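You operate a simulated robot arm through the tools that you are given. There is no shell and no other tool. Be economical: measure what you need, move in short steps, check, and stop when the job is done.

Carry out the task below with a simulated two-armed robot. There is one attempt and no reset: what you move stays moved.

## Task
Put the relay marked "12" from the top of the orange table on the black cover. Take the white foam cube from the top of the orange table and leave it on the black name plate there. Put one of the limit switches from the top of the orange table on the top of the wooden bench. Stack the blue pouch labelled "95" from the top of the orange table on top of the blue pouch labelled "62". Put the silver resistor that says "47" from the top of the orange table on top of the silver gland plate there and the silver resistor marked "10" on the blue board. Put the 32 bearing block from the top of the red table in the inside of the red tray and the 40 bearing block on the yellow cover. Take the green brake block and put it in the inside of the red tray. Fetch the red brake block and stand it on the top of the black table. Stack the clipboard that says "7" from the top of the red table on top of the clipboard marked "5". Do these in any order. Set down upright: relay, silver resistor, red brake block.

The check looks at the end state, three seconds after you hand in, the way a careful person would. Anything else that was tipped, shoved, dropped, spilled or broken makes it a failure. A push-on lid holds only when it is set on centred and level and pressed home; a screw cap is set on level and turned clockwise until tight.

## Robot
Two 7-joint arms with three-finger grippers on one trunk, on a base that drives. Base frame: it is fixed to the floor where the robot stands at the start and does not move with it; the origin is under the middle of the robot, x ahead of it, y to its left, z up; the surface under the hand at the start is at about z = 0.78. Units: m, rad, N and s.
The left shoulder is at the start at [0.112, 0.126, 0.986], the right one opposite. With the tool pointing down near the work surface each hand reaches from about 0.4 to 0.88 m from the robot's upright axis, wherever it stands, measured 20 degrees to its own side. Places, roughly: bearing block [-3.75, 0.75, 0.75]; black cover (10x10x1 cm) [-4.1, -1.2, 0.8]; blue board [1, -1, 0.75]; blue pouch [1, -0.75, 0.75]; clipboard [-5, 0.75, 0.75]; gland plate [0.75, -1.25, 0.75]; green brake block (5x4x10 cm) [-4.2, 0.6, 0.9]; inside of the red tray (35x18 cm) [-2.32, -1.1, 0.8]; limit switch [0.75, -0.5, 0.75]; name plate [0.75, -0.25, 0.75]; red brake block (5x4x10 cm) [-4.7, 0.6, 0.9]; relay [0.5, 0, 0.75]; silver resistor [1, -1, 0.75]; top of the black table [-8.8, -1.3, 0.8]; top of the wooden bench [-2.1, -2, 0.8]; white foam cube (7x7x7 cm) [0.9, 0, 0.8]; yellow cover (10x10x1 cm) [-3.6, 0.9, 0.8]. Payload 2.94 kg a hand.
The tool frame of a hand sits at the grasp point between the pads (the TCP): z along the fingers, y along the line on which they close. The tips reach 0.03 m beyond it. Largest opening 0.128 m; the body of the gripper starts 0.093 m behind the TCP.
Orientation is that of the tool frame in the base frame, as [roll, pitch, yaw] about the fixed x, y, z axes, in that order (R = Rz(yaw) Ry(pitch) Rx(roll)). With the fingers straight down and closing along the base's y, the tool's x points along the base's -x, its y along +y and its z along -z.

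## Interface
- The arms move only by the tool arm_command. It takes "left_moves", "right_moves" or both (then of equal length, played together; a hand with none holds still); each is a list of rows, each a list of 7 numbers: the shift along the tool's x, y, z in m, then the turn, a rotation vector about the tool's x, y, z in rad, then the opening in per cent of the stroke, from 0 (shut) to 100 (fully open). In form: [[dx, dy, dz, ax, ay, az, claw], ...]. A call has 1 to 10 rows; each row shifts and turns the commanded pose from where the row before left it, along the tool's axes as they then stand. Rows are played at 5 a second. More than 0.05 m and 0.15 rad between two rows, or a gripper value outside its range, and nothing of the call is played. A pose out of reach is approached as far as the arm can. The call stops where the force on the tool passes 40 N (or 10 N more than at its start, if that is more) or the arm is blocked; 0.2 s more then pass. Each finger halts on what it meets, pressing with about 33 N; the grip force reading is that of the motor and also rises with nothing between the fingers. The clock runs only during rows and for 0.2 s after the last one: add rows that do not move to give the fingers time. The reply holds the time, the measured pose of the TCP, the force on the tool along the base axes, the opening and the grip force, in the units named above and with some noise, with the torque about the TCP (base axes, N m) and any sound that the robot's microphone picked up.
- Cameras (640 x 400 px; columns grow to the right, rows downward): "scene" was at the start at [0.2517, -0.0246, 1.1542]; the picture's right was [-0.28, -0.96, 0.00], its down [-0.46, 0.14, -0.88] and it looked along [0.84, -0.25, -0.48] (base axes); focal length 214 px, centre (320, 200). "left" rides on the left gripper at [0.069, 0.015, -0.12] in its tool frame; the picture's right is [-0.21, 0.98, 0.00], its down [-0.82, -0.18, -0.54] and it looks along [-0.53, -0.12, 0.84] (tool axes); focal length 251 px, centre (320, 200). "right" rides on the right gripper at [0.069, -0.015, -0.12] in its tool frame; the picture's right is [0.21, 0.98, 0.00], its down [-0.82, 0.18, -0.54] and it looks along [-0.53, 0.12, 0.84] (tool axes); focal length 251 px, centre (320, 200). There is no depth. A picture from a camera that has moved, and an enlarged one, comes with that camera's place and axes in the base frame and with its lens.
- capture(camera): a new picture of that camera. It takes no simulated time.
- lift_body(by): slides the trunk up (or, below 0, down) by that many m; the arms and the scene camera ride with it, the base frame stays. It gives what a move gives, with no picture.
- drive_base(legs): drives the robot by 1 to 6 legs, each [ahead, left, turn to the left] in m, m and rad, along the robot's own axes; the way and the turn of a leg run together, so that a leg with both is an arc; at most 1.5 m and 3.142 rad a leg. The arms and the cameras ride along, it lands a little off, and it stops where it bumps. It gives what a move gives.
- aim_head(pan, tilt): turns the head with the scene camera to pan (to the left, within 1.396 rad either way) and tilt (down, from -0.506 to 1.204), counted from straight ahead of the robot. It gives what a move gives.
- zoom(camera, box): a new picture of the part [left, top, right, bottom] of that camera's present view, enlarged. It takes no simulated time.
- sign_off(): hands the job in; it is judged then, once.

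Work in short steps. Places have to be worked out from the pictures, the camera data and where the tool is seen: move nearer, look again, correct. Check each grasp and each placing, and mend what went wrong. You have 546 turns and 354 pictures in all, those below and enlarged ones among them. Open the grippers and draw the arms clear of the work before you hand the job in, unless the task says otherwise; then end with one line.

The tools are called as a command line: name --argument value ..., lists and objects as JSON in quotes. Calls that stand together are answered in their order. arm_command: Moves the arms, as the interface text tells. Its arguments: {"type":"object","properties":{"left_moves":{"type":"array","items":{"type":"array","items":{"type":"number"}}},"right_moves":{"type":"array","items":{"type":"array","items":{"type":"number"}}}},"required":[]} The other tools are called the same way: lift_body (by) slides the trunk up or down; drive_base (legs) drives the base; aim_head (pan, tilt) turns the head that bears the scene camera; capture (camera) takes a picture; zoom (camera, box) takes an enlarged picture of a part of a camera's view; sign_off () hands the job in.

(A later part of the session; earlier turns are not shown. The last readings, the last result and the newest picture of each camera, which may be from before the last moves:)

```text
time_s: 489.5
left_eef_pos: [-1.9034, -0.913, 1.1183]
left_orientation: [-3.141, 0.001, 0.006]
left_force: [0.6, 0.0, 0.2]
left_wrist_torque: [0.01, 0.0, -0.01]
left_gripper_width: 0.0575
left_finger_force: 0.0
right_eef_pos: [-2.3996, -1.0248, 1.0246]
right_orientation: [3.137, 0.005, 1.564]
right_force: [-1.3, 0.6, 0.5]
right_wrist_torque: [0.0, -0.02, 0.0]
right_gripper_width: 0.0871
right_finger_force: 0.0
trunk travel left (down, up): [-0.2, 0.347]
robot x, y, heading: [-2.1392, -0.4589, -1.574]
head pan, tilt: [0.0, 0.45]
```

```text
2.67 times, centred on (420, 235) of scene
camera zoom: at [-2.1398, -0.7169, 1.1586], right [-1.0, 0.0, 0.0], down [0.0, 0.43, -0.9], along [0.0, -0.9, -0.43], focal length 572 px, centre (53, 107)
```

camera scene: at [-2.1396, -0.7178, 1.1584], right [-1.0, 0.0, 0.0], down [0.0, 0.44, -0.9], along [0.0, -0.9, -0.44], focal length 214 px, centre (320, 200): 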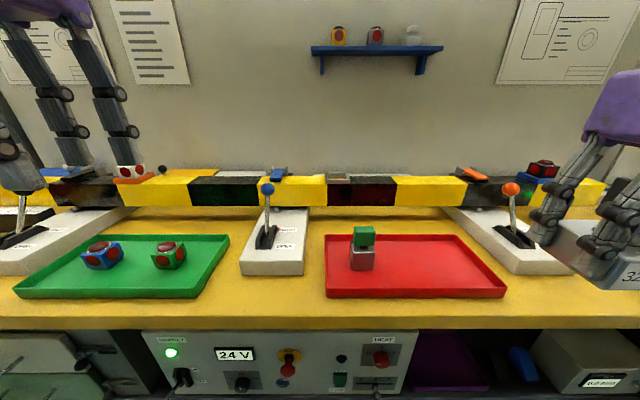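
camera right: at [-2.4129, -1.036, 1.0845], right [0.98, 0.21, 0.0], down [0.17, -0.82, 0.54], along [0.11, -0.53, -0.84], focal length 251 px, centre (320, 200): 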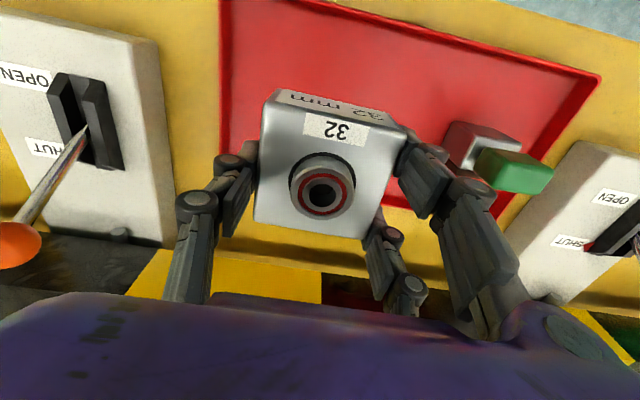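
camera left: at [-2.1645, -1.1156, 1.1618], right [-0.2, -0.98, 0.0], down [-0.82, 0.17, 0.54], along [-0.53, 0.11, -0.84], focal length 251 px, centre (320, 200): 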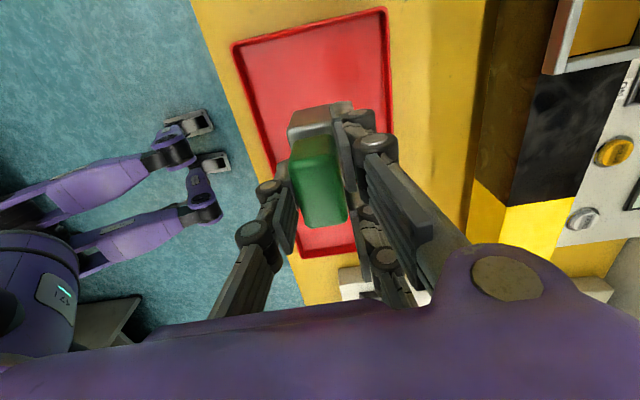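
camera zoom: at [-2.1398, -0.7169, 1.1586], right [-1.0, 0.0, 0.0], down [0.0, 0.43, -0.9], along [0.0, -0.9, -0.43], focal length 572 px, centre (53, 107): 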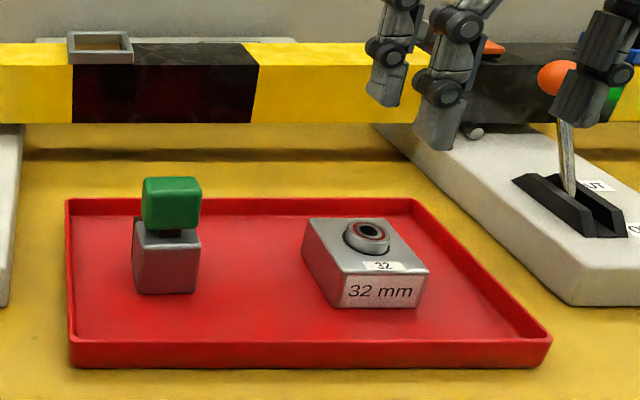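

Both are in the tray. I retract the right hand, back into the aisle, slide to x ≈ -4.6 and turn to face the red table again.

arm_command --right_moves '[[0.04, 0, -0.02, 0, 0, 0, 68], [0.04, 0, -0.02, 0, 0, 0, 68], [0.03, 0, -0.02, 0, 0, 0, 100], [0, 0, 0, 0, 0, 0, 100]]'

drive_base --legs '[[-0.33, 0, 0], [0, -1.5, 0], [0, -0.95, 0], [0, 0, 3.141]]'

capture --camera "scene"

```text
time_s: 490.5
left_eef_pos: [-1.9041, -0.9147, 1.1168]
left_orientation: [-3.14, 0.001, 0.005]
left_force: [0.1, 0.4, -0.7]
left_wrist_torque: [0.06, -0.01, 0.01]
left_gripper_width: 0.0574
left_finger_force: 0.1
right_eef_pos: [-2.3978, -0.9136, 1.082]
right_orientation: [3.14, 0.002, 1.562]
right_force: [0.1, 0.0, -0.8]
right_wrist_torque: [0.01, -0.04, -0.01]
right_gripper_width: 0.1278
right_finger_force: 0.0
trunk travel left (down, up): [-0.2, 0.347]
robot x, y, heading: [-2.1338, -0.4619, -1.572]
head pan, tilt: [0.0, 0.45]
```

```text
time_s: 520.5
left_eef_pos: [-4.7408, 0.347, 1.118]
left_orientation: [-3.141, 0.003, -3.11]
left_force: [0.3, 0.7, 0.0]
left_wrist_torque: [0.0, -0.01, 0.05]
left_gripper_width: 0.0577
left_finger_force: 0.1
right_eef_pos: [-4.2489, 0.3576, 1.083]
right_orientation: [3.139, 0.006, -1.555]
right_force: [0.5, -0.8, -0.4]
right_wrist_torque: [0.01, 0.0, -0.03]
right_gripper_width: 0.128
right_finger_force: 0.0
trunk travel left (down, up): [-0.2, 0.347]
robot x, y, heading: [-4.4948, -0.1011, 1.594]
head pan, tilt: [0.0, 0.45]
```

```text
165 pictures are left
camera scene: at [-4.5042, 0.1587, 1.1584], right [1.0, 0.02, 0.0], down [0.01, -0.44, -0.9], along [-0.02, 0.9, -0.44], focal length 214 px, centre (320, 200)
```

scene: 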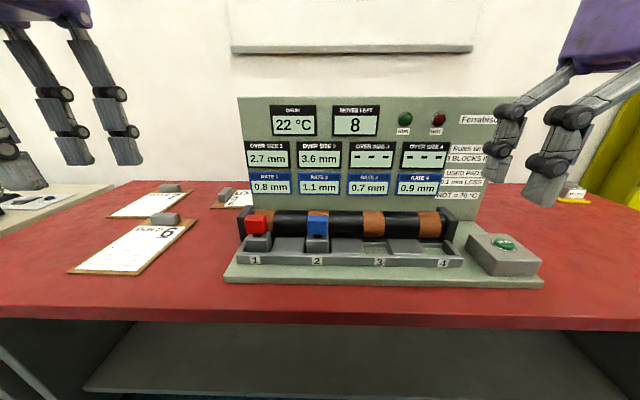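

The clipboards are left of the rig. I slide left for a closer look (rig now shows fewer moves, unimportant).

drive_base --legs '[[0, 0.5, -0.02], [0.1, 0, 0]]'

aim_head --pan 0.0 --tilt 0.6

capture --camera "scene"

zoom --camera "scene" --box '[180, 130, 420, 270]'

```text
time_s: 526.2
left_eef_pos: [-5.2298, 0.4436, 1.1179]
left_orientation: [-3.14, 0.002, -3.126]
left_force: [-0.5, -0.3, -0.3]
left_wrist_torque: [-0.04, 0.01, -0.02]
left_gripper_width: 0.0573
left_finger_force: 0.0
right_eef_pos: [-4.7365, 0.4491, 1.0827]
right_orientation: [3.142, 0.004, -1.569]
right_force: [0.1, 1.1, -0.7]
right_wrist_torque: [-0.04, 0.02, -0.02]
right_gripper_width: 0.1279
right_finger_force: 0.0
trunk travel left (down, up): [-0.2, 0.347]
robot x, y, heading: [-4.9927, -0.0066, 1.578]
head pan, tilt: [0.0, 0.45]
```

```text
time_s: 526.9
left_eef_pos: [-5.2291, 0.4432, 1.1192]
left_orientation: [-3.14, 0.004, -3.128]
left_force: [0.5, 0.9, 0.3]
left_wrist_torque: [0.02, 0.0, 0.0]
left_gripper_width: 0.0575
left_finger_force: 0.1
right_eef_pos: [-4.7372, 0.4482, 1.0829]
right_orientation: [3.141, 0.005, -1.569]
right_force: [0.3, 0.3, -0.8]
right_wrist_torque: [-0.02, 0.02, -0.06]
right_gripper_width: 0.1278
right_finger_force: 0.0
trunk travel left (down, up): [-0.2, 0.347]
robot x, y, heading: [-4.9909, -0.0073, 1.579]
head pan, tilt: [0.0, 0.6]
```

```text
164 pictures are left
camera scene: at [-4.9949, 0.2488, 1.1449], right [1.0, 0.01, 0.0], down [0.0, -0.56, -0.83], along [-0.01, 0.83, -0.56], focal length 214 px, centre (320, 200)
```

scene: 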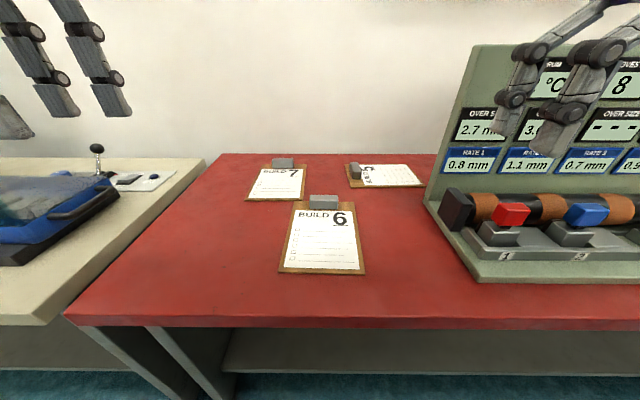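

```text
2.67 times, centred on (300, 200) of scene
camera zoom: at [-4.9949, 0.2488, 1.1449], right [1.0, 0.01, 0.0], down [0.0, -0.56, -0.83], along [-0.01, 0.83, -0.56], focal length 572 px, centre (373, 200)
```

zoom: 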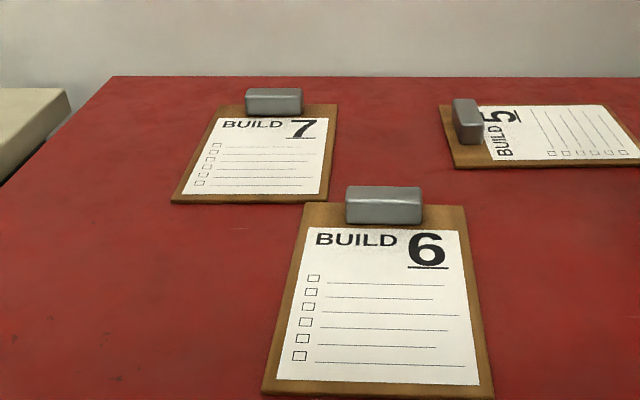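

Clipboard 7 (≈16.5 × 25 cm) is at [-5.137, 0.885] with its clip at the far end ([-5.14, 0.985]); clipboard 5 lies along x at [-4.783, 0.935] with its clip at the left. I'll lift 7 by its clip, turn it 180° and lay it crosswise on 5, clear of 5's clip. First I park the right hand to the side.

arm_command --right_moves '[[0, -0.045, 0, 0, 0, 0, 60], [0, -0.045, 0, 0, 0, 0, 60], [0.03, -0.035, 0, 0, 0, 0, 60], [0.035, -0.03, 0, 0, 0, 0, 60], [0.035, -0.02, 0, 0, 0, 0, 60], [0.035, 0, 0, 0, 0, 0, 60], [0, 0, 0, 0, 0, 0, 60]]' --left_moves '[[0, 0, 0, 0, 0, 0, 45], [0, 0, 0, 0, 0, 0, 45], [0, 0, 0, 0, 0, 0, 45], [0, 0, 0, 0, 0, 0, 45], [0, 0, 0, 0, 0, 0, 45], [0, 0, 0, 0, 0, 0, 45], [0, 0, 0, 0, 0, 0, 45]]'

drive_base --legs '[[0, -0.05, 0], [0.2, 0, 0]]'

capture --camera "left"

capture --camera "scene"

```text
time_s: 528.5
left_eef_pos: [-5.2281, 0.4445, 1.1179]
left_orientation: [-3.139, 0.002, -3.126]
left_force: [-0.2, 0.6, -0.3]
left_wrist_torque: [-0.05, -0.03, 0.02]
left_gripper_width: 0.0575
left_finger_force: 0.1
right_eef_pos: [-4.5641, 0.3128, 1.0804]
right_orientation: [3.139, 0.003, -1.567]
right_force: [-0.1, -0.3, -0.1]
right_wrist_torque: [-0.04, -0.02, -0.01]
right_gripper_width: 0.0768
right_finger_force: 0.1
trunk travel left (down, up): [-0.2, 0.347]
robot x, y, heading: [-4.9894, -0.0072, 1.576]
head pan, tilt: [0.0, 0.6]
```

```text
time_s: 530.8
left_eef_pos: [-5.183, 0.6394, 1.1175]
left_orientation: [-3.141, 0.002, -3.124]
left_force: [-0.3, -1.0, -0.5]
left_wrist_torque: [0.0, 0.0, -0.01]
left_gripper_width: 0.0578
left_finger_force: 0.1
right_eef_pos: [-4.5174, 0.5092, 1.0821]
right_orientation: [-3.142, 0.004, -1.57]
right_force: [-0.2, -0.1, 0.6]
right_wrist_torque: [-0.01, -0.02, 0.0]
right_gripper_width: 0.0769
right_finger_force: 0.1
trunk travel left (down, up): [-0.2, 0.347]
robot x, y, heading: [-4.9461, 0.1911, 1.58]
head pan, tilt: [0.0, 0.6]
```

```text
162 pictures are left
camera left: at [-5.2519, 0.6543, 1.2386], right [0.2, 0.98, 0.0], down [0.82, -0.17, 0.54], along [0.53, -0.11, -0.84], focal length 251 px, centre (320, 200)
```

left: 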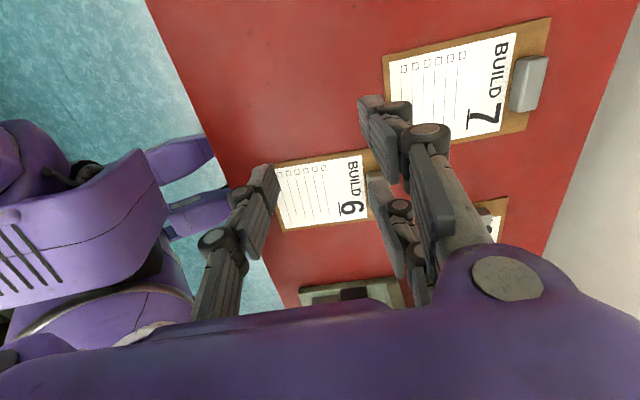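

```text
161 pictures are left
camera scene: at [-4.948, 0.4453, 1.1448], right [1.0, 0.01, 0.0], down [0.01, -0.57, -0.82], along [-0.01, 0.82, -0.57], focal length 214 px, centre (320, 200)
```

scene: 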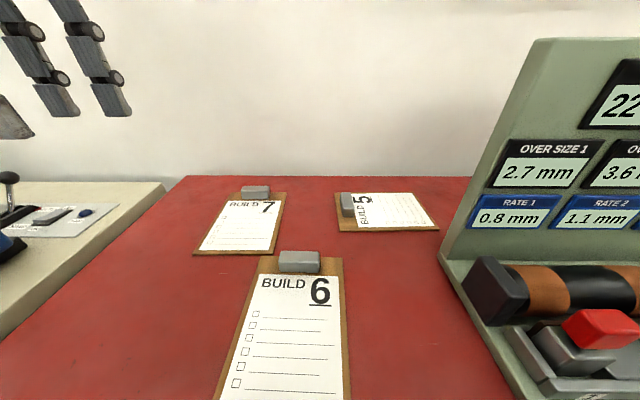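

Clip 7 is at about [-5.132, 0.953] and clipboard 5's centre at [-4.788, 0.906]. I extend the left hand over clip 7.

arm_command --left_moves '[[-0.008, 0.044, 0.02, 0, 0, 0, 45], [-0.008, 0.044, 0.02, 0, 0, 0, 45], [-0.008, 0.044, 0.02, 0, 0, 0, 45], [-0.008, 0.044, 0.02, 0, 0, 0, 45], [-0.008, 0.044, 0.02, 0, 0, 0, 45], [-0.008, 0.044, 0.02, 0, 0, 0, 45], [-0.008, 0.044, 0.02, 0, 0, 0, 45], [0, 0, 0, 0, 0, 0, 45]]'

capture --camera "left"

capture --camera "scene"

```text
time_s: 532.5
left_eef_pos: [-5.1798, 0.8455, 0.9953]
left_orientation: [3.142, 0.002, -3.127]
left_force: [0.8, -0.6, -0.6]
left_wrist_torque: [0.01, 0.04, 0.01]
left_gripper_width: 0.0577
left_finger_force: 0.0
left hand out of reach, approached as far as the arm can: row 5, 6, 7
right_eef_pos: [-4.5167, 0.5089, 1.0805]
right_orientation: [3.141, 0.006, -1.569]
right_force: [0.0, -0.4, -0.7]
right_wrist_torque: [0.02, 0.02, -0.04]
right_gripper_width: 0.0769
right_finger_force: 0.1
trunk travel left (down, up): [-0.2, 0.347]
robot x, y, heading: [-4.9413, 0.1891, 1.582]
head pan, tilt: [0.0, 0.6]
```

```text
160 pictures are left
camera left: at [-5.2496, 0.8608, 1.116], right [0.2, 0.98, 0.0], down [0.82, -0.17, 0.54], along [0.53, -0.11, -0.84], focal length 251 px, centre (320, 200)
```

left: 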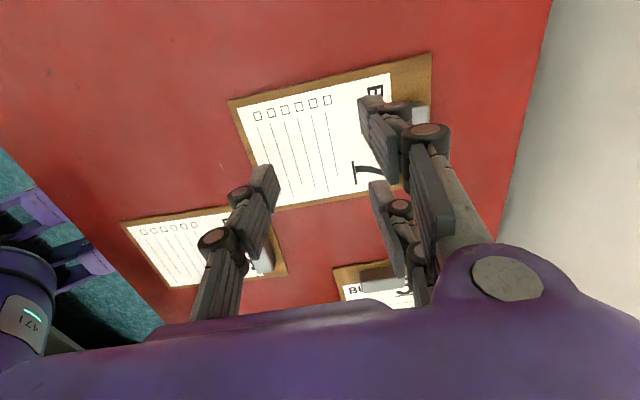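

```text
159 pictures are left
camera scene: at [-4.9471, 0.4445, 1.145], right [1.0, 0.01, 0.0], down [0.0, -0.56, -0.83], along [-0.01, 0.83, -0.56], focal length 214 px, centre (320, 200)
```

scene: 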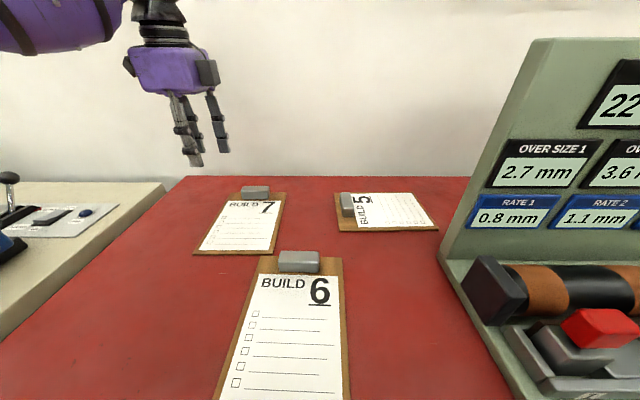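

Out of reach at this stance. I shift the base 0.11 m right (more to the hand's own side) and 6 cm ahead.

drive_base --legs '[[0.06, -0.11, 0]]'

arm_command --left_moves '[[0.03, 0, 0.04, 0, 0, 0, 45], [0.03, 0, 0.04, 0, 0, 0, 45], [0, 0.03, 0, 0, 0, 0, 45], [0, 0.02, 0, 0, 0, 0, 45], [0, 0, 0, 0, 0, 0, 45]]'

capture --camera "left"

```text
time_s: 534.2
left_eef_pos: [-5.0678, 0.906, 0.9943]
left_orientation: [-3.14, 0.003, -3.127]
left_force: [0.2, 0.2, 0.1]
left_wrist_torque: [-0.03, -0.02, 0.01]
left_gripper_width: 0.0572
left_finger_force: 0.0
right_eef_pos: [-4.4061, 0.5658, 1.0805]
right_orientation: [3.14, 0.006, -1.572]
right_force: [0.0, 0.4, -0.3]
right_wrist_torque: [0.0, 0.02, -0.01]
right_gripper_width: 0.0769
right_finger_force: 0.0
trunk travel left (down, up): [-0.2, 0.347]
robot x, y, heading: [-4.8359, 0.2465, 1.577]
head pan, tilt: [0.0, 0.6]
```

```text
time_s: 535.4
left_eef_pos: [-5.1295, 0.9567, 0.9146]
left_orientation: [-3.139, 0.003, -3.127]
left_force: [1.5, -0.5, 0.1]
left_wrist_torque: [0.03, 0.04, 0.0]
left_gripper_width: 0.0578
left_finger_force: 0.0
right_eef_pos: [-4.4059, 0.5651, 1.0802]
right_orientation: [3.141, 0.005, -1.571]
right_force: [-0.5, 0.0, 0.3]
right_wrist_torque: [0.02, 0.02, 0.0]
right_gripper_width: 0.0768
right_finger_force: 0.1
trunk travel left (down, up): [-0.2, 0.347]
robot x, y, heading: [-4.8369, 0.248, 1.575]
head pan, tilt: [0.0, 0.6]
```

```text
158 pictures are left
camera left: at [-5.1993, 0.972, 1.0342], right [0.2, 0.98, 0.0], down [0.82, -0.17, 0.54], along [0.53, -0.11, -0.84], focal length 251 px, centre (320, 200)
```

left: 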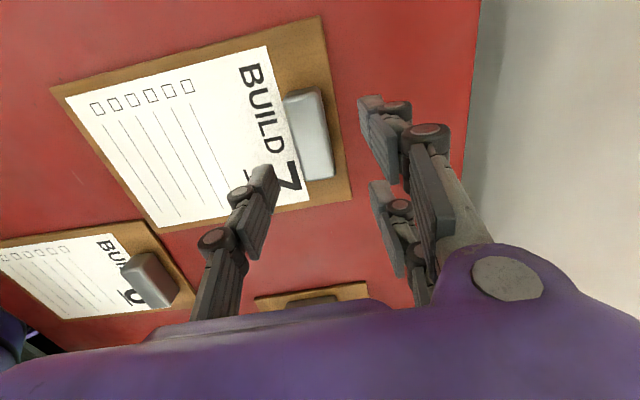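

Clip centre ≈ [-5.128, 0.948]. I shift 9 mm and descend onto the clip.

arm_command --left_moves '[[0, -0.009, 0.03, 0, 0, 0, 45], [0, 0, 0.03, 0, 0, 0, 45], [0, 0, 0, 0, 0, 0, 45]]'

capture --camera "left"

zoom --camera "scene" --box '[120, 100, 280, 220]'

```text
time_s: 536.2
left_eef_pos: [-5.13, 0.948, 0.8524]
left_orientation: [3.142, 0.002, -3.127]
left_force: [-1.2, 0.1, 0.4]
left_wrist_torque: [0.03, 0.01, 0.01]
left_gripper_width: 0.0572
left_finger_force: 0.1
right_eef_pos: [-4.4064, 0.566, 1.0806]
right_orientation: [-3.142, 0.005, -1.571]
right_force: [-0.9, -1.3, -0.5]
right_wrist_torque: [0.0, 0.02, -0.03]
right_gripper_width: 0.0768
right_finger_force: 0.0
trunk travel left (down, up): [-0.2, 0.347]
robot x, y, heading: [-4.8322, 0.2467, 1.572]
head pan, tilt: [0.0, 0.6]
```

```text
157 pictures are left
camera left: at [-5.2, 0.9623, 0.973], right [0.2, 0.98, 0.0], down [0.82, -0.17, 0.54], along [0.53, -0.11, -0.84], focal length 251 px, centre (320, 200)
```

left: 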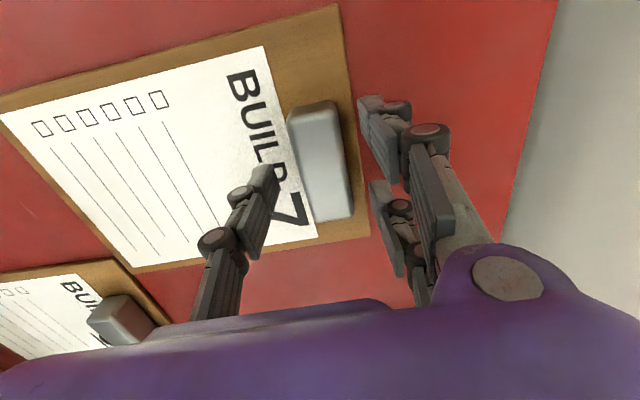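

```text
3.33 times, centred on (200, 160) of scene
camera zoom: at [-4.8373, 0.5034, 1.145], right [1.0, 0.01, 0.0], down [0.0, -0.56, -0.83], along [0.0, 0.83, -0.56], focal length 715 px, centre (720, 333)
```

zoom: 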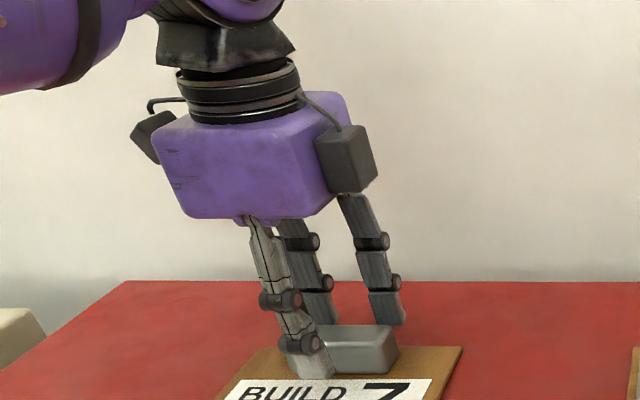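

Centred over the clip. I go down 1.2 cm more and close.

arm_command --left_moves '[[0, 0, 0.007, 0, 0, 0, 45], [0, 0, 0.005, 0, 0, 0, 45], [0, 0, 0, 0, 0, 0, 30], [0, 0, 0, 0, 0, 0, 15], [0, 0, 0, 0, 0, 0, 5], [0, 0, 0, 0, 0, 0, 5]]'

zoom --camera "scene" --box '[120, 100, 280, 220]'

```text
time_s: 537.6
left_eef_pos: [-5.1292, 0.9471, 0.8414]
left_orientation: [-3.141, 0.002, -3.128]
left_force: [-0.1, 0.7, -0.3]
left_wrist_torque: [0.0, 0.12, -0.04]
left_gripper_width: 0.0295
left_finger_force: 32.9
right_eef_pos: [-4.4061, 0.5654, 1.0801]
right_orientation: [3.141, 0.006, -1.57]
right_force: [-0.4, 0.0, 0.0]
right_wrist_torque: [0.04, -0.01, -0.03]
right_gripper_width: 0.0769
right_finger_force: 0.0
trunk travel left (down, up): [-0.2, 0.347]
robot x, y, heading: [-4.8333, 0.2491, 1.578]
head pan, tilt: [0.0, 0.6]
```

```text
3.33 times, centred on (200, 160) of scene
camera zoom: at [-4.8373, 0.5037, 1.1449], right [1.0, 0.01, 0.0], down [0.0, -0.56, -0.83], along [0.0, 0.83, -0.56], focal length 715 px, centre (720, 333)
```

zoom: 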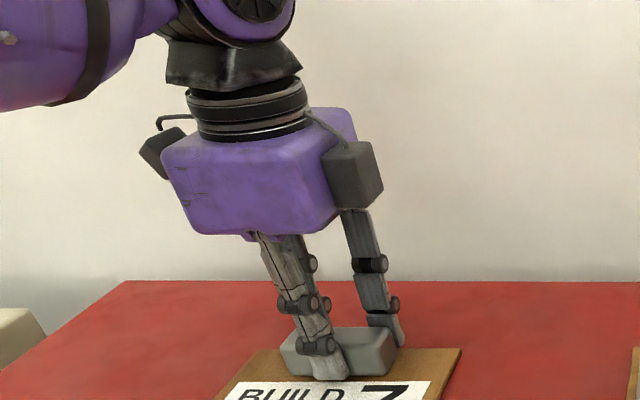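

Gripped at 29.5 mm. I lift slowly and check for droop.

arm_command --left_moves '[[0, 0, -0.01, 0, 0, 0, 3], [0, 0, -0.02, 0, 0, 0, 3], [0, 0, -0.03, 0, 0, 0, 3], [0, 0, 0, 0, 0, 0, 3]]'

capture --camera "scene"

capture --camera "left"

```text
time_s: 538.6
left_eef_pos: [-5.1311, 0.9481, 0.9012]
left_orientation: [-3.139, 0.002, -3.128]
left_force: [-0.4, 0.0, -2.5]
left_wrist_torque: [0.14, -0.02, 0.0]
left_gripper_width: 0.0296
left_finger_force: 33.0
right_eef_pos: [-4.4063, 0.5658, 1.0798]
right_orientation: [-3.141, 0.006, -1.573]
right_force: [0.2, -0.6, -0.2]
right_wrist_torque: [0.01, 0.02, -0.02]
right_gripper_width: 0.077
right_finger_force: 0.1
trunk travel left (down, up): [-0.2, 0.347]
robot x, y, heading: [-4.8374, 0.2464, 1.579]
head pan, tilt: [0.0, 0.6]
```

```text
154 pictures are left
camera scene: at [-4.8376, 0.5041, 1.1447], right [1.0, 0.01, 0.0], down [0.0, -0.57, -0.82], along [0.0, 0.82, -0.57], focal length 214 px, centre (320, 200)
```

scene: 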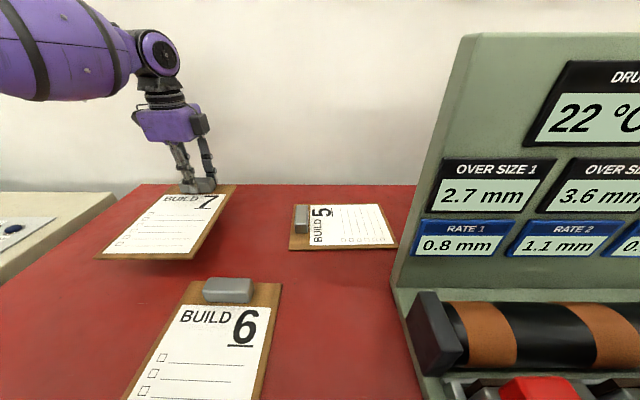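

```text
153 pictures are left
camera left: at [-5.201, 0.9616, 1.0226], right [0.2, 0.98, 0.0], down [0.82, -0.17, 0.54], along [0.53, -0.11, -0.84], focal length 251 px, centre (320, 200)
```

left: 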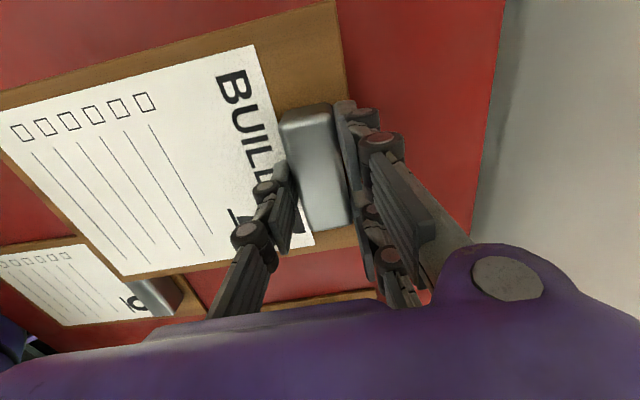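

Lifted level. I'll lay it crosswise on 5, keeping clear of the rig panel's left end (x ≈ -4.70, y < 0.80). I raise it, creep ahead 3 cm and slide right.

arm_command --left_moves '[[0, 0, -0.03, 0, 0, 0, 3], [0, 0, -0.02, 0, 0, 0, 3], [0, 0, 0, 0, 0, 0, 3]]'

drive_base --legs '[[0.03, 0, 0], [0, -0.27, 0]]'

capture --camera "scene"

capture --camera "left"

```text
time_s: 539.4
left_eef_pos: [-5.1309, 0.9466, 0.9537]
left_orientation: [-3.14, 0.002, -3.126]
left_force: [0.5, -0.2, -1.7]
left_wrist_torque: [0.1, 0.02, 0.05]
left_gripper_width: 0.0292
left_finger_force: 32.4
right_eef_pos: [-4.405, 0.5661, 1.0805]
right_orientation: [3.14, 0.004, -1.569]
right_force: [-0.1, 0.6, -0.2]
right_wrist_torque: [0.01, 0.01, 0.03]
right_gripper_width: 0.0768
right_finger_force: 0.0
trunk travel left (down, up): [-0.2, 0.347]
robot x, y, heading: [-4.8305, 0.2454, 1.575]
head pan, tilt: [0.0, 0.6]
```

```text
time_s: 542.7
left_eef_pos: [-4.869, 0.9784, 0.9538]
left_orientation: [-3.139, 0.002, -3.128]
left_force: [0.5, -0.8, -2.0]
left_wrist_torque: [0.13, 0.0, -0.01]
left_gripper_width: 0.0295
left_finger_force: 32.9
right_eef_pos: [-4.1454, 0.5975, 1.0812]
right_orientation: [-3.14, 0.004, -1.573]
right_force: [-0.6, 0.3, 0.8]
right_wrist_torque: [-0.01, 0.0, 0.0]
right_gripper_width: 0.0768
right_finger_force: 0.0
trunk travel left (down, up): [-0.2, 0.347]
robot x, y, heading: [-4.5729, 0.2796, 1.575]
head pan, tilt: [0.0, 0.6]
```

```text
152 pictures are left
camera scene: at [-4.5766, 0.5355, 1.1448], right [1.0, 0.01, 0.0], down [0.0, -0.57, -0.82], along [0.0, 0.82, -0.57], focal length 214 px, centre (320, 200)
```

scene: 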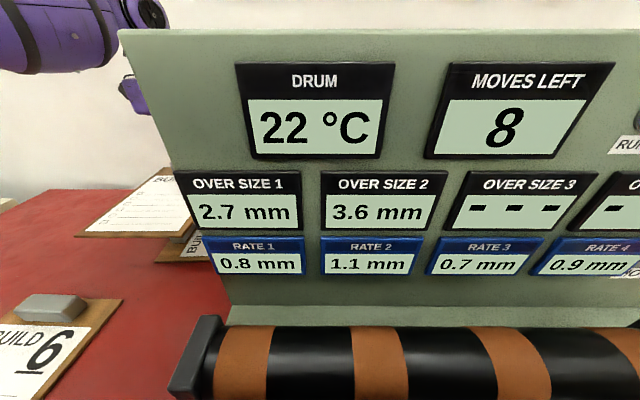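

```text
151 pictures are left
camera left: at [-4.9388, 0.9932, 1.0737], right [0.2, 0.98, 0.0], down [0.82, -0.17, 0.54], along [0.53, -0.11, -0.84], focal length 251 px, centre (320, 200)
```

left: 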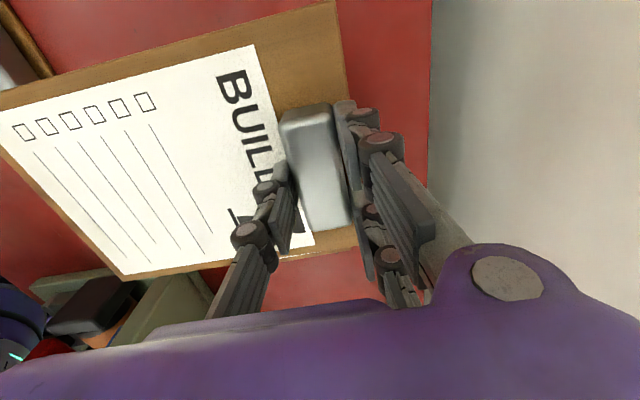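

The panel's left end is at x ≈ -4.717, y 0.72–0.76, so the target [-4.774, 0.987] for the clip leaves clearance. I move there with the arm.

arm_command --left_moves '[[0, 0.01, 0, 0, 0, 0, 3], [-0.032, 0, 0, 0, 0, 0, 3], [-0.032, 0, 0, 0, 0, 0, 3], [-0.031, 0, 0, 0, 0, 0, 3], [0, 0, 0, 0, 0, 0, 3]]'

capture --camera "left"

```text
time_s: 543.9
left_eef_pos: [-4.8477, 0.9804, 0.9569]
left_orientation: [3.141, 0.001, -3.127]
left_force: [-0.1, 1.0, -1.3]
left_wrist_torque: [0.13, -0.02, 0.01]
left_gripper_width: 0.0294
left_finger_force: 32.4
left hand out of reach, approached as far as the arm can: row 2, 3, 4
right_eef_pos: [-4.1467, 0.5969, 1.0805]
right_orientation: [3.141, 0.005, -1.573]
right_force: [0.1, 0.5, -0.8]
right_wrist_torque: [0.01, -0.01, -0.02]
right_gripper_width: 0.0767
right_finger_force: 0.2
trunk travel left (down, up): [-0.2, 0.347]
robot x, y, heading: [-4.5742, 0.277, 1.579]
head pan, tilt: [0.0, 0.6]
```

```text
150 pictures are left
camera left: at [-4.917, 0.9949, 1.0772], right [0.2, 0.98, 0.0], down [0.82, -0.17, 0.54], along [0.53, -0.11, -0.84], focal length 251 px, centre (320, 200)
```

left: 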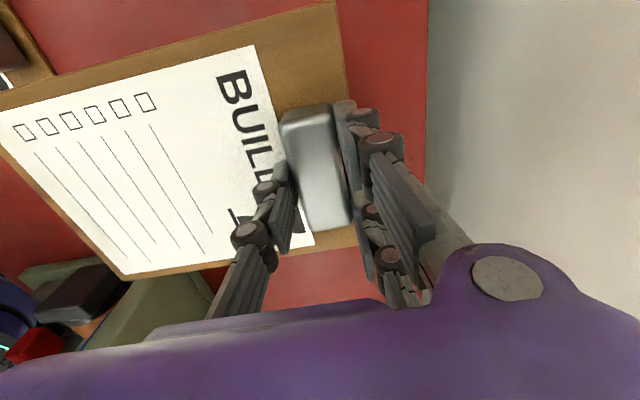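

I shift the base 7 cm right and 1 cm ahead instead.

drive_base --legs '[[0.012, 0, 0], [0, -0.07, 0]]'

capture --camera "left"

aim_head --pan 0.9 --tilt 0.4

capture --camera "scene"

```text
time_s: 545.6
left_eef_pos: [-4.7771, 0.9943, 0.9556]
left_orientation: [-3.14, 0.002, -3.13]
left_force: [-0.2, -0.8, -0.9]
left_wrist_torque: [0.08, 0.03, 0.02]
left_gripper_width: 0.0293
left_finger_force: 32.9
right_eef_pos: [-4.0744, 0.6095, 1.0811]
right_orientation: [-3.141, 0.005, -1.572]
right_force: [1.0, -0.7, -1.0]
right_wrist_torque: [0.0, 0.02, 0.01]
right_gripper_width: 0.0768
right_finger_force: 0.0
trunk travel left (down, up): [-0.2, 0.347]
robot x, y, heading: [-4.5044, 0.2896, 1.572]
head pan, tilt: [0.0, 0.6]
```

```text
149 pictures are left
camera left: at [-4.8461, 1.0078, 1.0775], right [0.2, 0.98, 0.0], down [0.82, -0.17, 0.54], along [0.53, -0.11, -0.84], focal length 251 px, centre (320, 200)
```

left: 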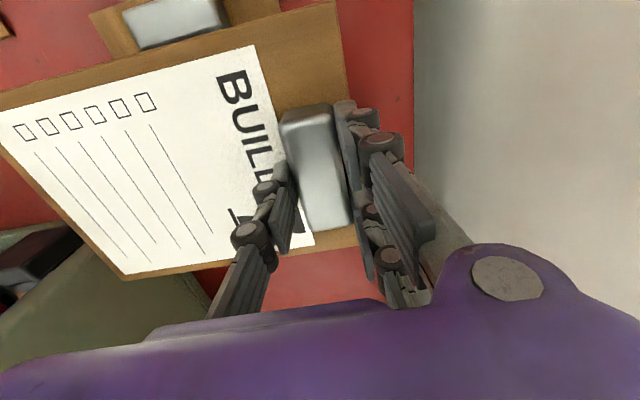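

```text
time_s: 546.8
left_eef_pos: [-4.7774, 0.993, 0.9581]
left_orientation: [3.141, 0.001, -3.13]
left_force: [-0.1, 0.2, -2.4]
left_wrist_torque: [0.1, -0.01, -0.03]
left_gripper_width: 0.0294
left_finger_force: 32.8
right_eef_pos: [-4.0753, 0.6097, 1.0815]
right_orientation: [-3.142, 0.005, -1.573]
right_force: [0.9, -0.4, 0.8]
right_wrist_torque: [-0.01, 0.03, 0.01]
right_gripper_width: 0.0771
right_finger_force: 0.1
trunk travel left (down, up): [-0.2, 0.347]
robot x, y, heading: [-4.506, 0.2919, 1.572]
head pan, tilt: [0.901, 0.4]
```

```text
148 pictures are left
camera scene: at [-4.5791, 0.517, 1.163], right [0.62, 0.79, 0.0], down [0.31, -0.24, -0.92], along [-0.72, 0.57, -0.39], focal length 214 px, centre (320, 200)
```

scene: 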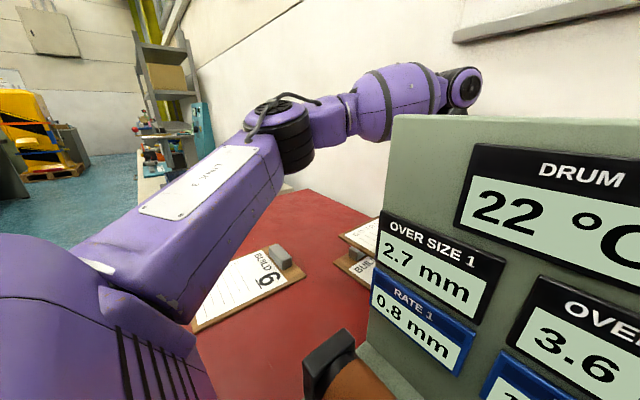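

7's left edge would be ~1 cm right of 5's clip. I shift another ~1 cm right and lower in steps.

drive_base --legs '[[0, -0.012, 0]]'

arm_command --left_moves '[[0, 0, 0.03, 0, 0, 0, 3], [0, 0, 0.03, 0, 0, 0, 3], [0, 0, 0.02, 0, 0, 0, 3], [0, 0, 0, 0, 0, 0, 3]]'

capture --camera "left"

capture --camera "scene"

```text
time_s: 547.6
left_eef_pos: [-4.7648, 0.9932, 0.9566]
left_orientation: [3.141, 0.002, -3.128]
left_force: [0.8, 0.7, -0.8]
left_wrist_torque: [0.12, -0.02, -0.02]
left_gripper_width: 0.0297
left_finger_force: 33.6
right_eef_pos: [-4.0628, 0.6098, 1.0809]
right_orientation: [3.142, 0.006, -1.571]
right_force: [0.0, 1.2, 0.1]
right_wrist_torque: [-0.02, 0.01, 0.01]
right_gripper_width: 0.0765
right_finger_force: 0.0
trunk travel left (down, up): [-0.2, 0.347]
robot x, y, heading: [-4.4891, 0.2936, 1.579]
head pan, tilt: [0.901, 0.4]
```

```text
time_s: 548.6
left_eef_pos: [-4.7642, 0.9937, 0.8765]
left_orientation: [3.141, 0.002, -3.127]
left_force: [0.5, -0.2, -1.1]
left_wrist_torque: [0.06, 0.0, 0.03]
left_gripper_width: 0.0295
left_finger_force: 33.3
right_eef_pos: [-4.0642, 0.6101, 1.0806]
right_orientation: [3.141, 0.006, -1.572]
right_force: [-0.3, 0.7, -0.6]
right_wrist_torque: [-0.02, 0.01, 0.02]
right_gripper_width: 0.0767
right_finger_force: 0.0
trunk travel left (down, up): [-0.2, 0.347]
robot x, y, heading: [-4.4895, 0.293, 1.572]
head pan, tilt: [0.901, 0.4]
```

```text
147 pictures are left
camera left: at [-4.8336, 1.0089, 0.9969], right [0.2, 0.98, 0.0], down [0.82, -0.17, 0.54], along [0.53, -0.11, -0.84], focal length 251 px, centre (320, 200)
```

left: 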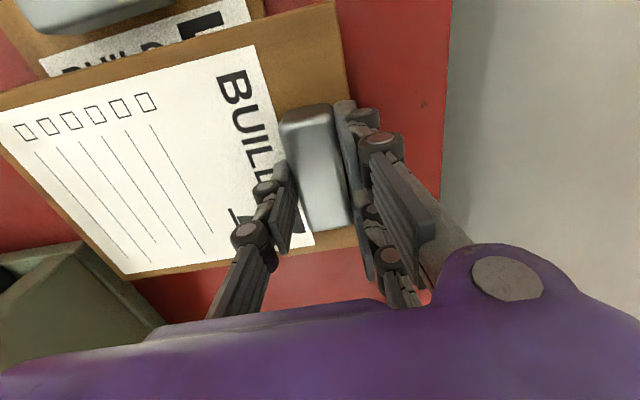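

```text
146 pictures are left
camera scene: at [-4.5676, 0.5169, 1.1631], right [0.62, 0.79, 0.0], down [0.31, -0.24, -0.92], along [-0.72, 0.57, -0.39], focal length 214 px, centre (320, 200)
```

scene: 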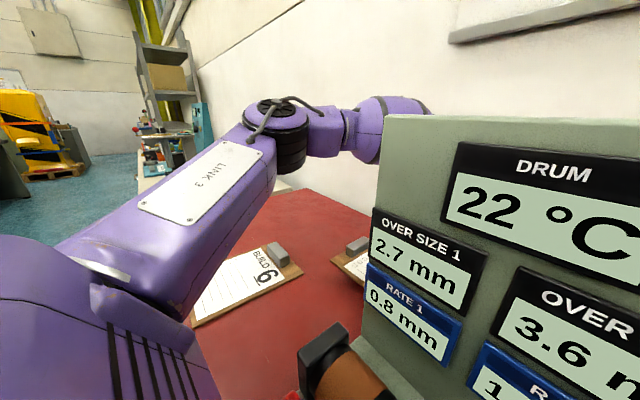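

Clearances are fine (panel back at y ≈ 0.75, board edge ≈ 0.78). I lower to contact.

arm_command --left_moves '[[0, 0, 0.012, 0, 0, 0, 3], [0, 0, 0.005, 0, 0, 0, 3], [0, 0, 0.004, 0, 0, 0, 3], [0, 0, 0.003, 0, 0, 0, 3], [0, 0, 0, 0, 0, 0, 3]]'

capture --camera "left"

```text
time_s: 549.8
left_eef_pos: [-4.7662, 0.9935, 0.8531]
left_orientation: [-3.141, 0.002, -3.126]
left_force: [-0.1, 0.3, -1.6]
left_wrist_torque: [0.11, 0.01, 0.0]
left_gripper_width: 0.0293
left_finger_force: 32.6
right_eef_pos: [-4.0648, 0.61, 1.0807]
right_orientation: [-3.142, 0.004, -1.572]
right_force: [-0.2, 0.3, -0.6]
right_wrist_torque: [-0.01, -0.01, -0.03]
right_gripper_width: 0.0765
right_finger_force: 0.1
trunk travel left (down, up): [-0.2, 0.347]
robot x, y, heading: [-4.4948, 0.292, 1.571]
head pan, tilt: [0.901, 0.4]
```

```text
145 pictures are left
camera left: at [-4.8347, 1.0083, 0.9735], right [0.2, 0.98, 0.0], down [0.82, -0.17, 0.54], along [0.53, -0.11, -0.84], focal length 251 px, centre (320, 200)
```

left: 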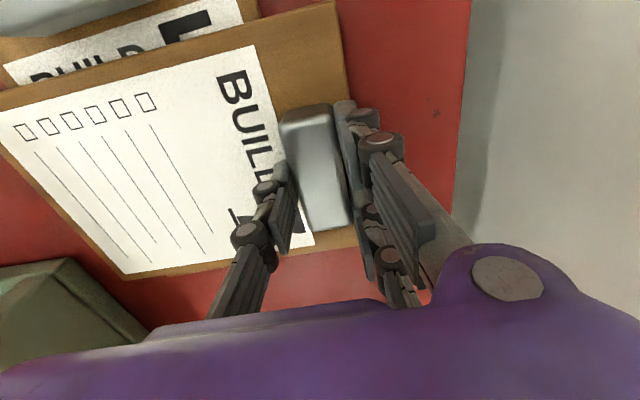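

arm_command --left_moves '[[0, 0, 0.003, 0, 0, 0, 3], [0, 0, 0.002, 0, 0, 0, 3], [0, 0, 0.002, 0, 0, 0, 3], [0, 0, 0, 0, 0, 0, 3]]'

```text
time_s: 550.8
left_eef_pos: [-4.7651, 0.9925, 0.847]
left_orientation: [3.139, 0.004, -3.127]
left_force: [-0.2, -2.0, 6.5]
left_wrist_torque: [-0.14, 0.14, 0.02]
left_gripper_width: 0.0292
left_finger_force: 33.2
right_eef_pos: [-4.0645, 0.61, 1.0811]
right_orientation: [3.141, 0.006, -1.573]
right_force: [0.5, -0.3, 0.1]
right_wrist_torque: [0.0, 0.01, 0.01]
right_gripper_width: 0.0765
right_finger_force: 0.1
trunk travel left (down, up): [-0.2, 0.347]
robot x, y, heading: [-4.4887, 0.2931, 1.579]
head pan, tilt: [0.901, 0.4]
```

Contact. I open the fingers and lift off.

arm_command --left_moves '[[0, 0, 0, 0, 0, 0, 25], [0, 0, 0, 0, 0, 0, 38], [0, 0, 0, 0, 0, 0, 40], [0, 0, -0.02, 0, 0, 0, 40], [0, 0, -0.03, 0, 0, 0, 40], [0, 0, -0.04, 0, 0, 0, 40], [0, 0, 0, 0, 0, 0, 40]]'

capture --camera "left"

```text
time_s: 552.4
left_eef_pos: [-4.7644, 0.9913, 0.9376]
left_orientation: [-3.139, 0.003, -3.129]
left_force: [0.7, 0.2, -0.4]
left_wrist_torque: [-0.04, -0.03, -0.03]
left_gripper_width: 0.0511
left_finger_force: 0.1
right_eef_pos: [-4.0638, 0.6111, 1.0812]
right_orientation: [3.141, 0.006, -1.573]
right_force: [-0.4, -0.1, -0.9]
right_wrist_torque: [-0.04, 0.0, 0.01]
right_gripper_width: 0.0767
right_finger_force: 0.0
trunk travel left (down, up): [-0.2, 0.347]
robot x, y, heading: [-4.4917, 0.2931, 1.577]
head pan, tilt: [0.901, 0.4]
```

```text
144 pictures are left
camera left: at [-4.8335, 1.0063, 1.0578], right [0.2, 0.98, 0.0], down [0.82, -0.17, 0.54], along [0.53, -0.11, -0.84], focal length 251 px, centre (320, 200)
```

left: 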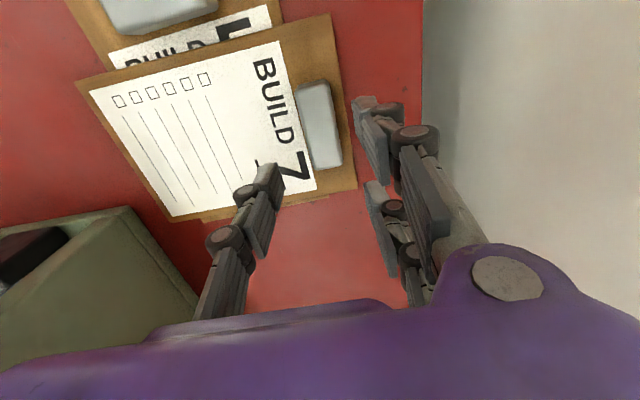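

Clipboard 7 lies flat on 5. I shift the hand left away from the panel and then retract.

arm_command --left_moves '[[0.03, 0, -0.02, 0, 0, 0, 40], [0.035, 0, 0, 0, 0, 0, 40], [0.035, 0, 0, 0, 0, 0, 40], [0, -0.045, 0, 0, 0, 0, 40], [0, -0.045, 0, 0, 0, 0, 40], [0, -0.045, 0, 0, 0, 0, 40], [0, -0.045, 0, 0, 0, 0, 40], [0, -0.045, -0.02, 0, 0, 0, 40], [0, -0.045, -0.02, 0, 0, 0, 40], [0, 0, 0, 0, 0, 0, 40]]'

capture --camera "left"

```text
time_s: 554.6
left_eef_pos: [-4.8613, 0.7205, 0.9996]
left_orientation: [-3.139, -0.001, -3.129]
left_force: [0.0, 0.3, -0.1]
left_wrist_torque: [-0.01, 0.0, 0.0]
left_gripper_width: 0.0508
left_finger_force: 0.0
right_eef_pos: [-4.0641, 0.61, 1.0815]
right_orientation: [-3.141, 0.004, -1.572]
right_force: [0.1, -0.4, 0.0]
right_wrist_torque: [-0.02, 0.0, -0.01]
right_gripper_width: 0.0768
right_finger_force: 0.1
trunk travel left (down, up): [-0.2, 0.347]
robot x, y, heading: [-4.4942, 0.2916, 1.575]
head pan, tilt: [0.901, 0.4]
```

```text
143 pictures are left
camera left: at [-4.9308, 0.7348, 1.1194], right [0.2, 0.98, 0.0], down [0.82, -0.17, 0.54], along [0.53, -0.11, -0.84], focal length 251 px, centre (320, 200)
```

left: 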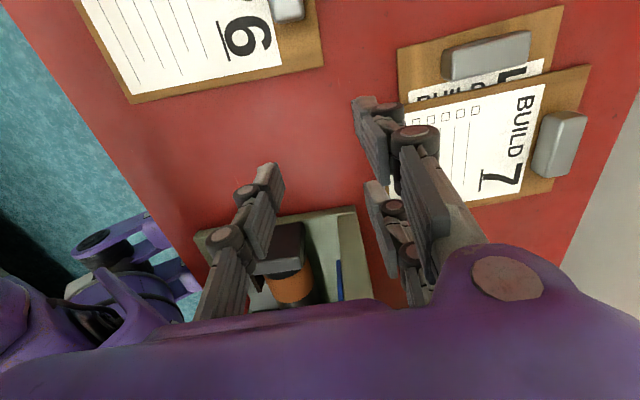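

Stack looks right. I back off and line up for the red brake block.

drive_base --legs '[[-0.29, 0, 0], [0, -0.07, 0]]'

aim_head --pan 0.2 --tilt 0.5

capture --camera "scene"

zoom --camera "scene" --box '[200, 190, 340, 290]'

```text
time_s: 557.5
left_eef_pos: [-4.7893, 0.4286, 1.0007]
left_orientation: [3.141, 0.002, -3.13]
left_force: [1.1, -0.3, 0.3]
left_wrist_torque: [0.0, 0.06, 0.05]
left_gripper_width: 0.0512
left_finger_force: 0.1
right_eef_pos: [-3.9918, 0.3158, 1.0807]
right_orientation: [3.14, 0.005, -1.574]
right_force: [0.1, 0.9, 1.1]
right_wrist_torque: [0.0, -0.02, 0.02]
right_gripper_width: 0.0769
right_finger_force: 0.0
trunk travel left (down, up): [-0.2, 0.347]
robot x, y, heading: [-4.4179, 0.0018, 1.573]
head pan, tilt: [0.901, 0.4]
```

```text
time_s: 558.5
left_eef_pos: [-4.7899, 0.4284, 0.9989]
left_orientation: [3.141, 0.0, -3.13]
left_force: [-1.3, 0.5, -0.4]
left_wrist_torque: [-0.02, -0.03, -0.02]
left_gripper_width: 0.0512
left_finger_force: 0.0
right_eef_pos: [-3.993, 0.3162, 1.0806]
right_orientation: [-3.14, 0.006, -1.574]
right_force: [0.1, -0.2, 0.0]
right_wrist_torque: [0.01, -0.04, 0.0]
right_gripper_width: 0.0769
right_finger_force: 0.1
trunk travel left (down, up): [-0.2, 0.347]
robot x, y, heading: [-4.422, -0.0001, 1.571]
head pan, tilt: [0.201, 0.499]
```

```text
142 pictures are left
camera scene: at [-4.442, 0.2559, 1.154], right [0.98, 0.2, 0.0], down [0.1, -0.47, -0.88], along [-0.18, 0.86, -0.48], focal length 214 px, centre (320, 200)
```

scene: 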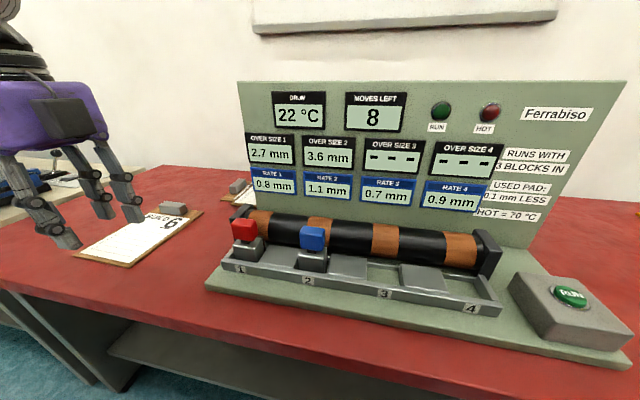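

```text
4.00 times, centred on (270, 240) of scene
camera zoom: at [-4.442, 0.2559, 1.154], right [0.98, 0.2, 0.0], down [0.1, -0.47, -0.88], along [-0.18, 0.86, -0.48], focal length 858 px, centre (520, 40)
```

zoom: 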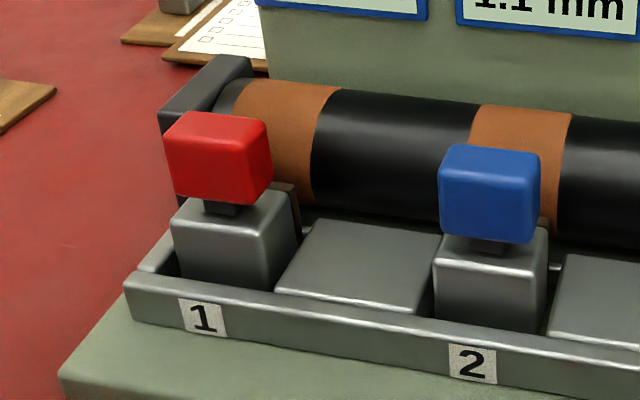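

The red handle should be at about [-4.664, 0.557]. I move the left hand above it and check from above.

arm_command --left_moves '[[-0.032, 0.032, -0.01, 0, 0, 0, 45], [-0.032, 0.032, -0.01, 0, 0, 0, 45], [-0.032, 0.032, 0, 0, 0, 0, 45], [-0.0315, 0.0305, 0, 0, 0, 0, 45], [0, 0, 0, 0, 0, 0, 45]]'

capture --camera "left"

```text
time_s: 559.7
left_eef_pos: [-4.6647, 0.5565, 1.0172]
left_orientation: [-3.141, 0.004, -3.129]
left_force: [-0.2, -0.1, 0.5]
left_wrist_torque: [0.01, -0.02, -0.02]
left_gripper_width: 0.0574
left_finger_force: 0.0
right_eef_pos: [-3.9936, 0.3166, 1.0814]
right_orientation: [3.14, 0.005, -1.574]
right_force: [-0.2, -0.5, 1.6]
right_wrist_torque: [0.05, -0.03, 0.03]
right_gripper_width: 0.0769
right_finger_force: 0.1
trunk travel left (down, up): [-0.2, 0.347]
robot x, y, heading: [-4.4204, -0.0043, 1.568]
head pan, tilt: [0.201, 0.499]
```

```text
140 pictures are left
camera left: at [-4.7337, 0.5711, 1.1376], right [0.2, 0.98, 0.0], down [0.82, -0.17, 0.54], along [0.53, -0.11, -0.84], focal length 251 px, centre (320, 200)
```

left: 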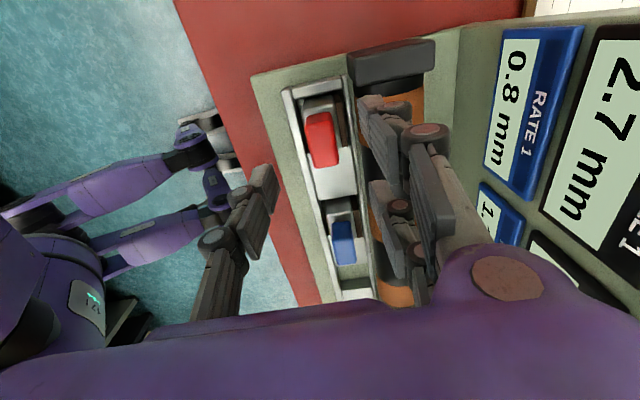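

The handle centre is at x ≈ -4.655. I correct 1 cm and descend partway.

arm_command --left_moves '[[-0.0095, 0, 0.03, 0, 0, 0, 45], [0, 0, 0.04, 0, 0, 0, 45], [0, 0, 0, 0, 0, 0, 45]]'

capture --camera "left"

```text
time_s: 560.5
left_eef_pos: [-4.6549, 0.5561, 0.9456]
left_orientation: [-3.141, 0.002, -3.131]
left_force: [-0.3, -0.4, -0.5]
left_wrist_torque: [0.01, 0.0, -0.01]
left_gripper_width: 0.0576
left_finger_force: 0.0
right_eef_pos: [-3.992, 0.3163, 1.082]
right_orientation: [-3.141, 0.006, -1.575]
right_force: [0.2, -0.2, 1.4]
right_wrist_torque: [-0.02, 0.01, 0.01]
right_gripper_width: 0.0767
right_finger_force: 0.1
trunk travel left (down, up): [-0.2, 0.347]
robot x, y, heading: [-4.4195, -0.0004, 1.572]
head pan, tilt: [0.201, 0.499]
```

```text
139 pictures are left
camera left: at [-4.7243, 0.5711, 1.0667], right [0.2, 0.98, 0.0], down [0.82, -0.17, 0.54], along [0.53, -0.11, -0.84], focal length 251 px, centre (320, 200)
```

left: 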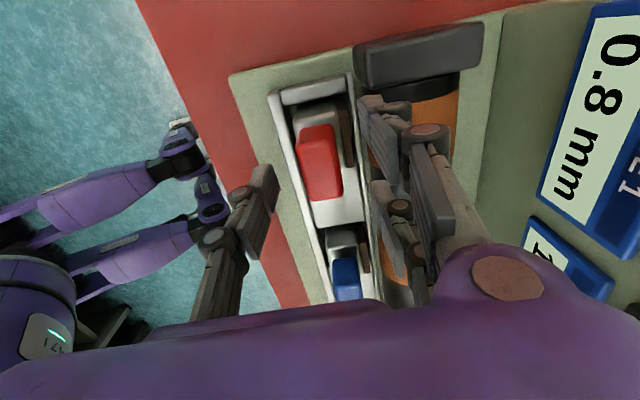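

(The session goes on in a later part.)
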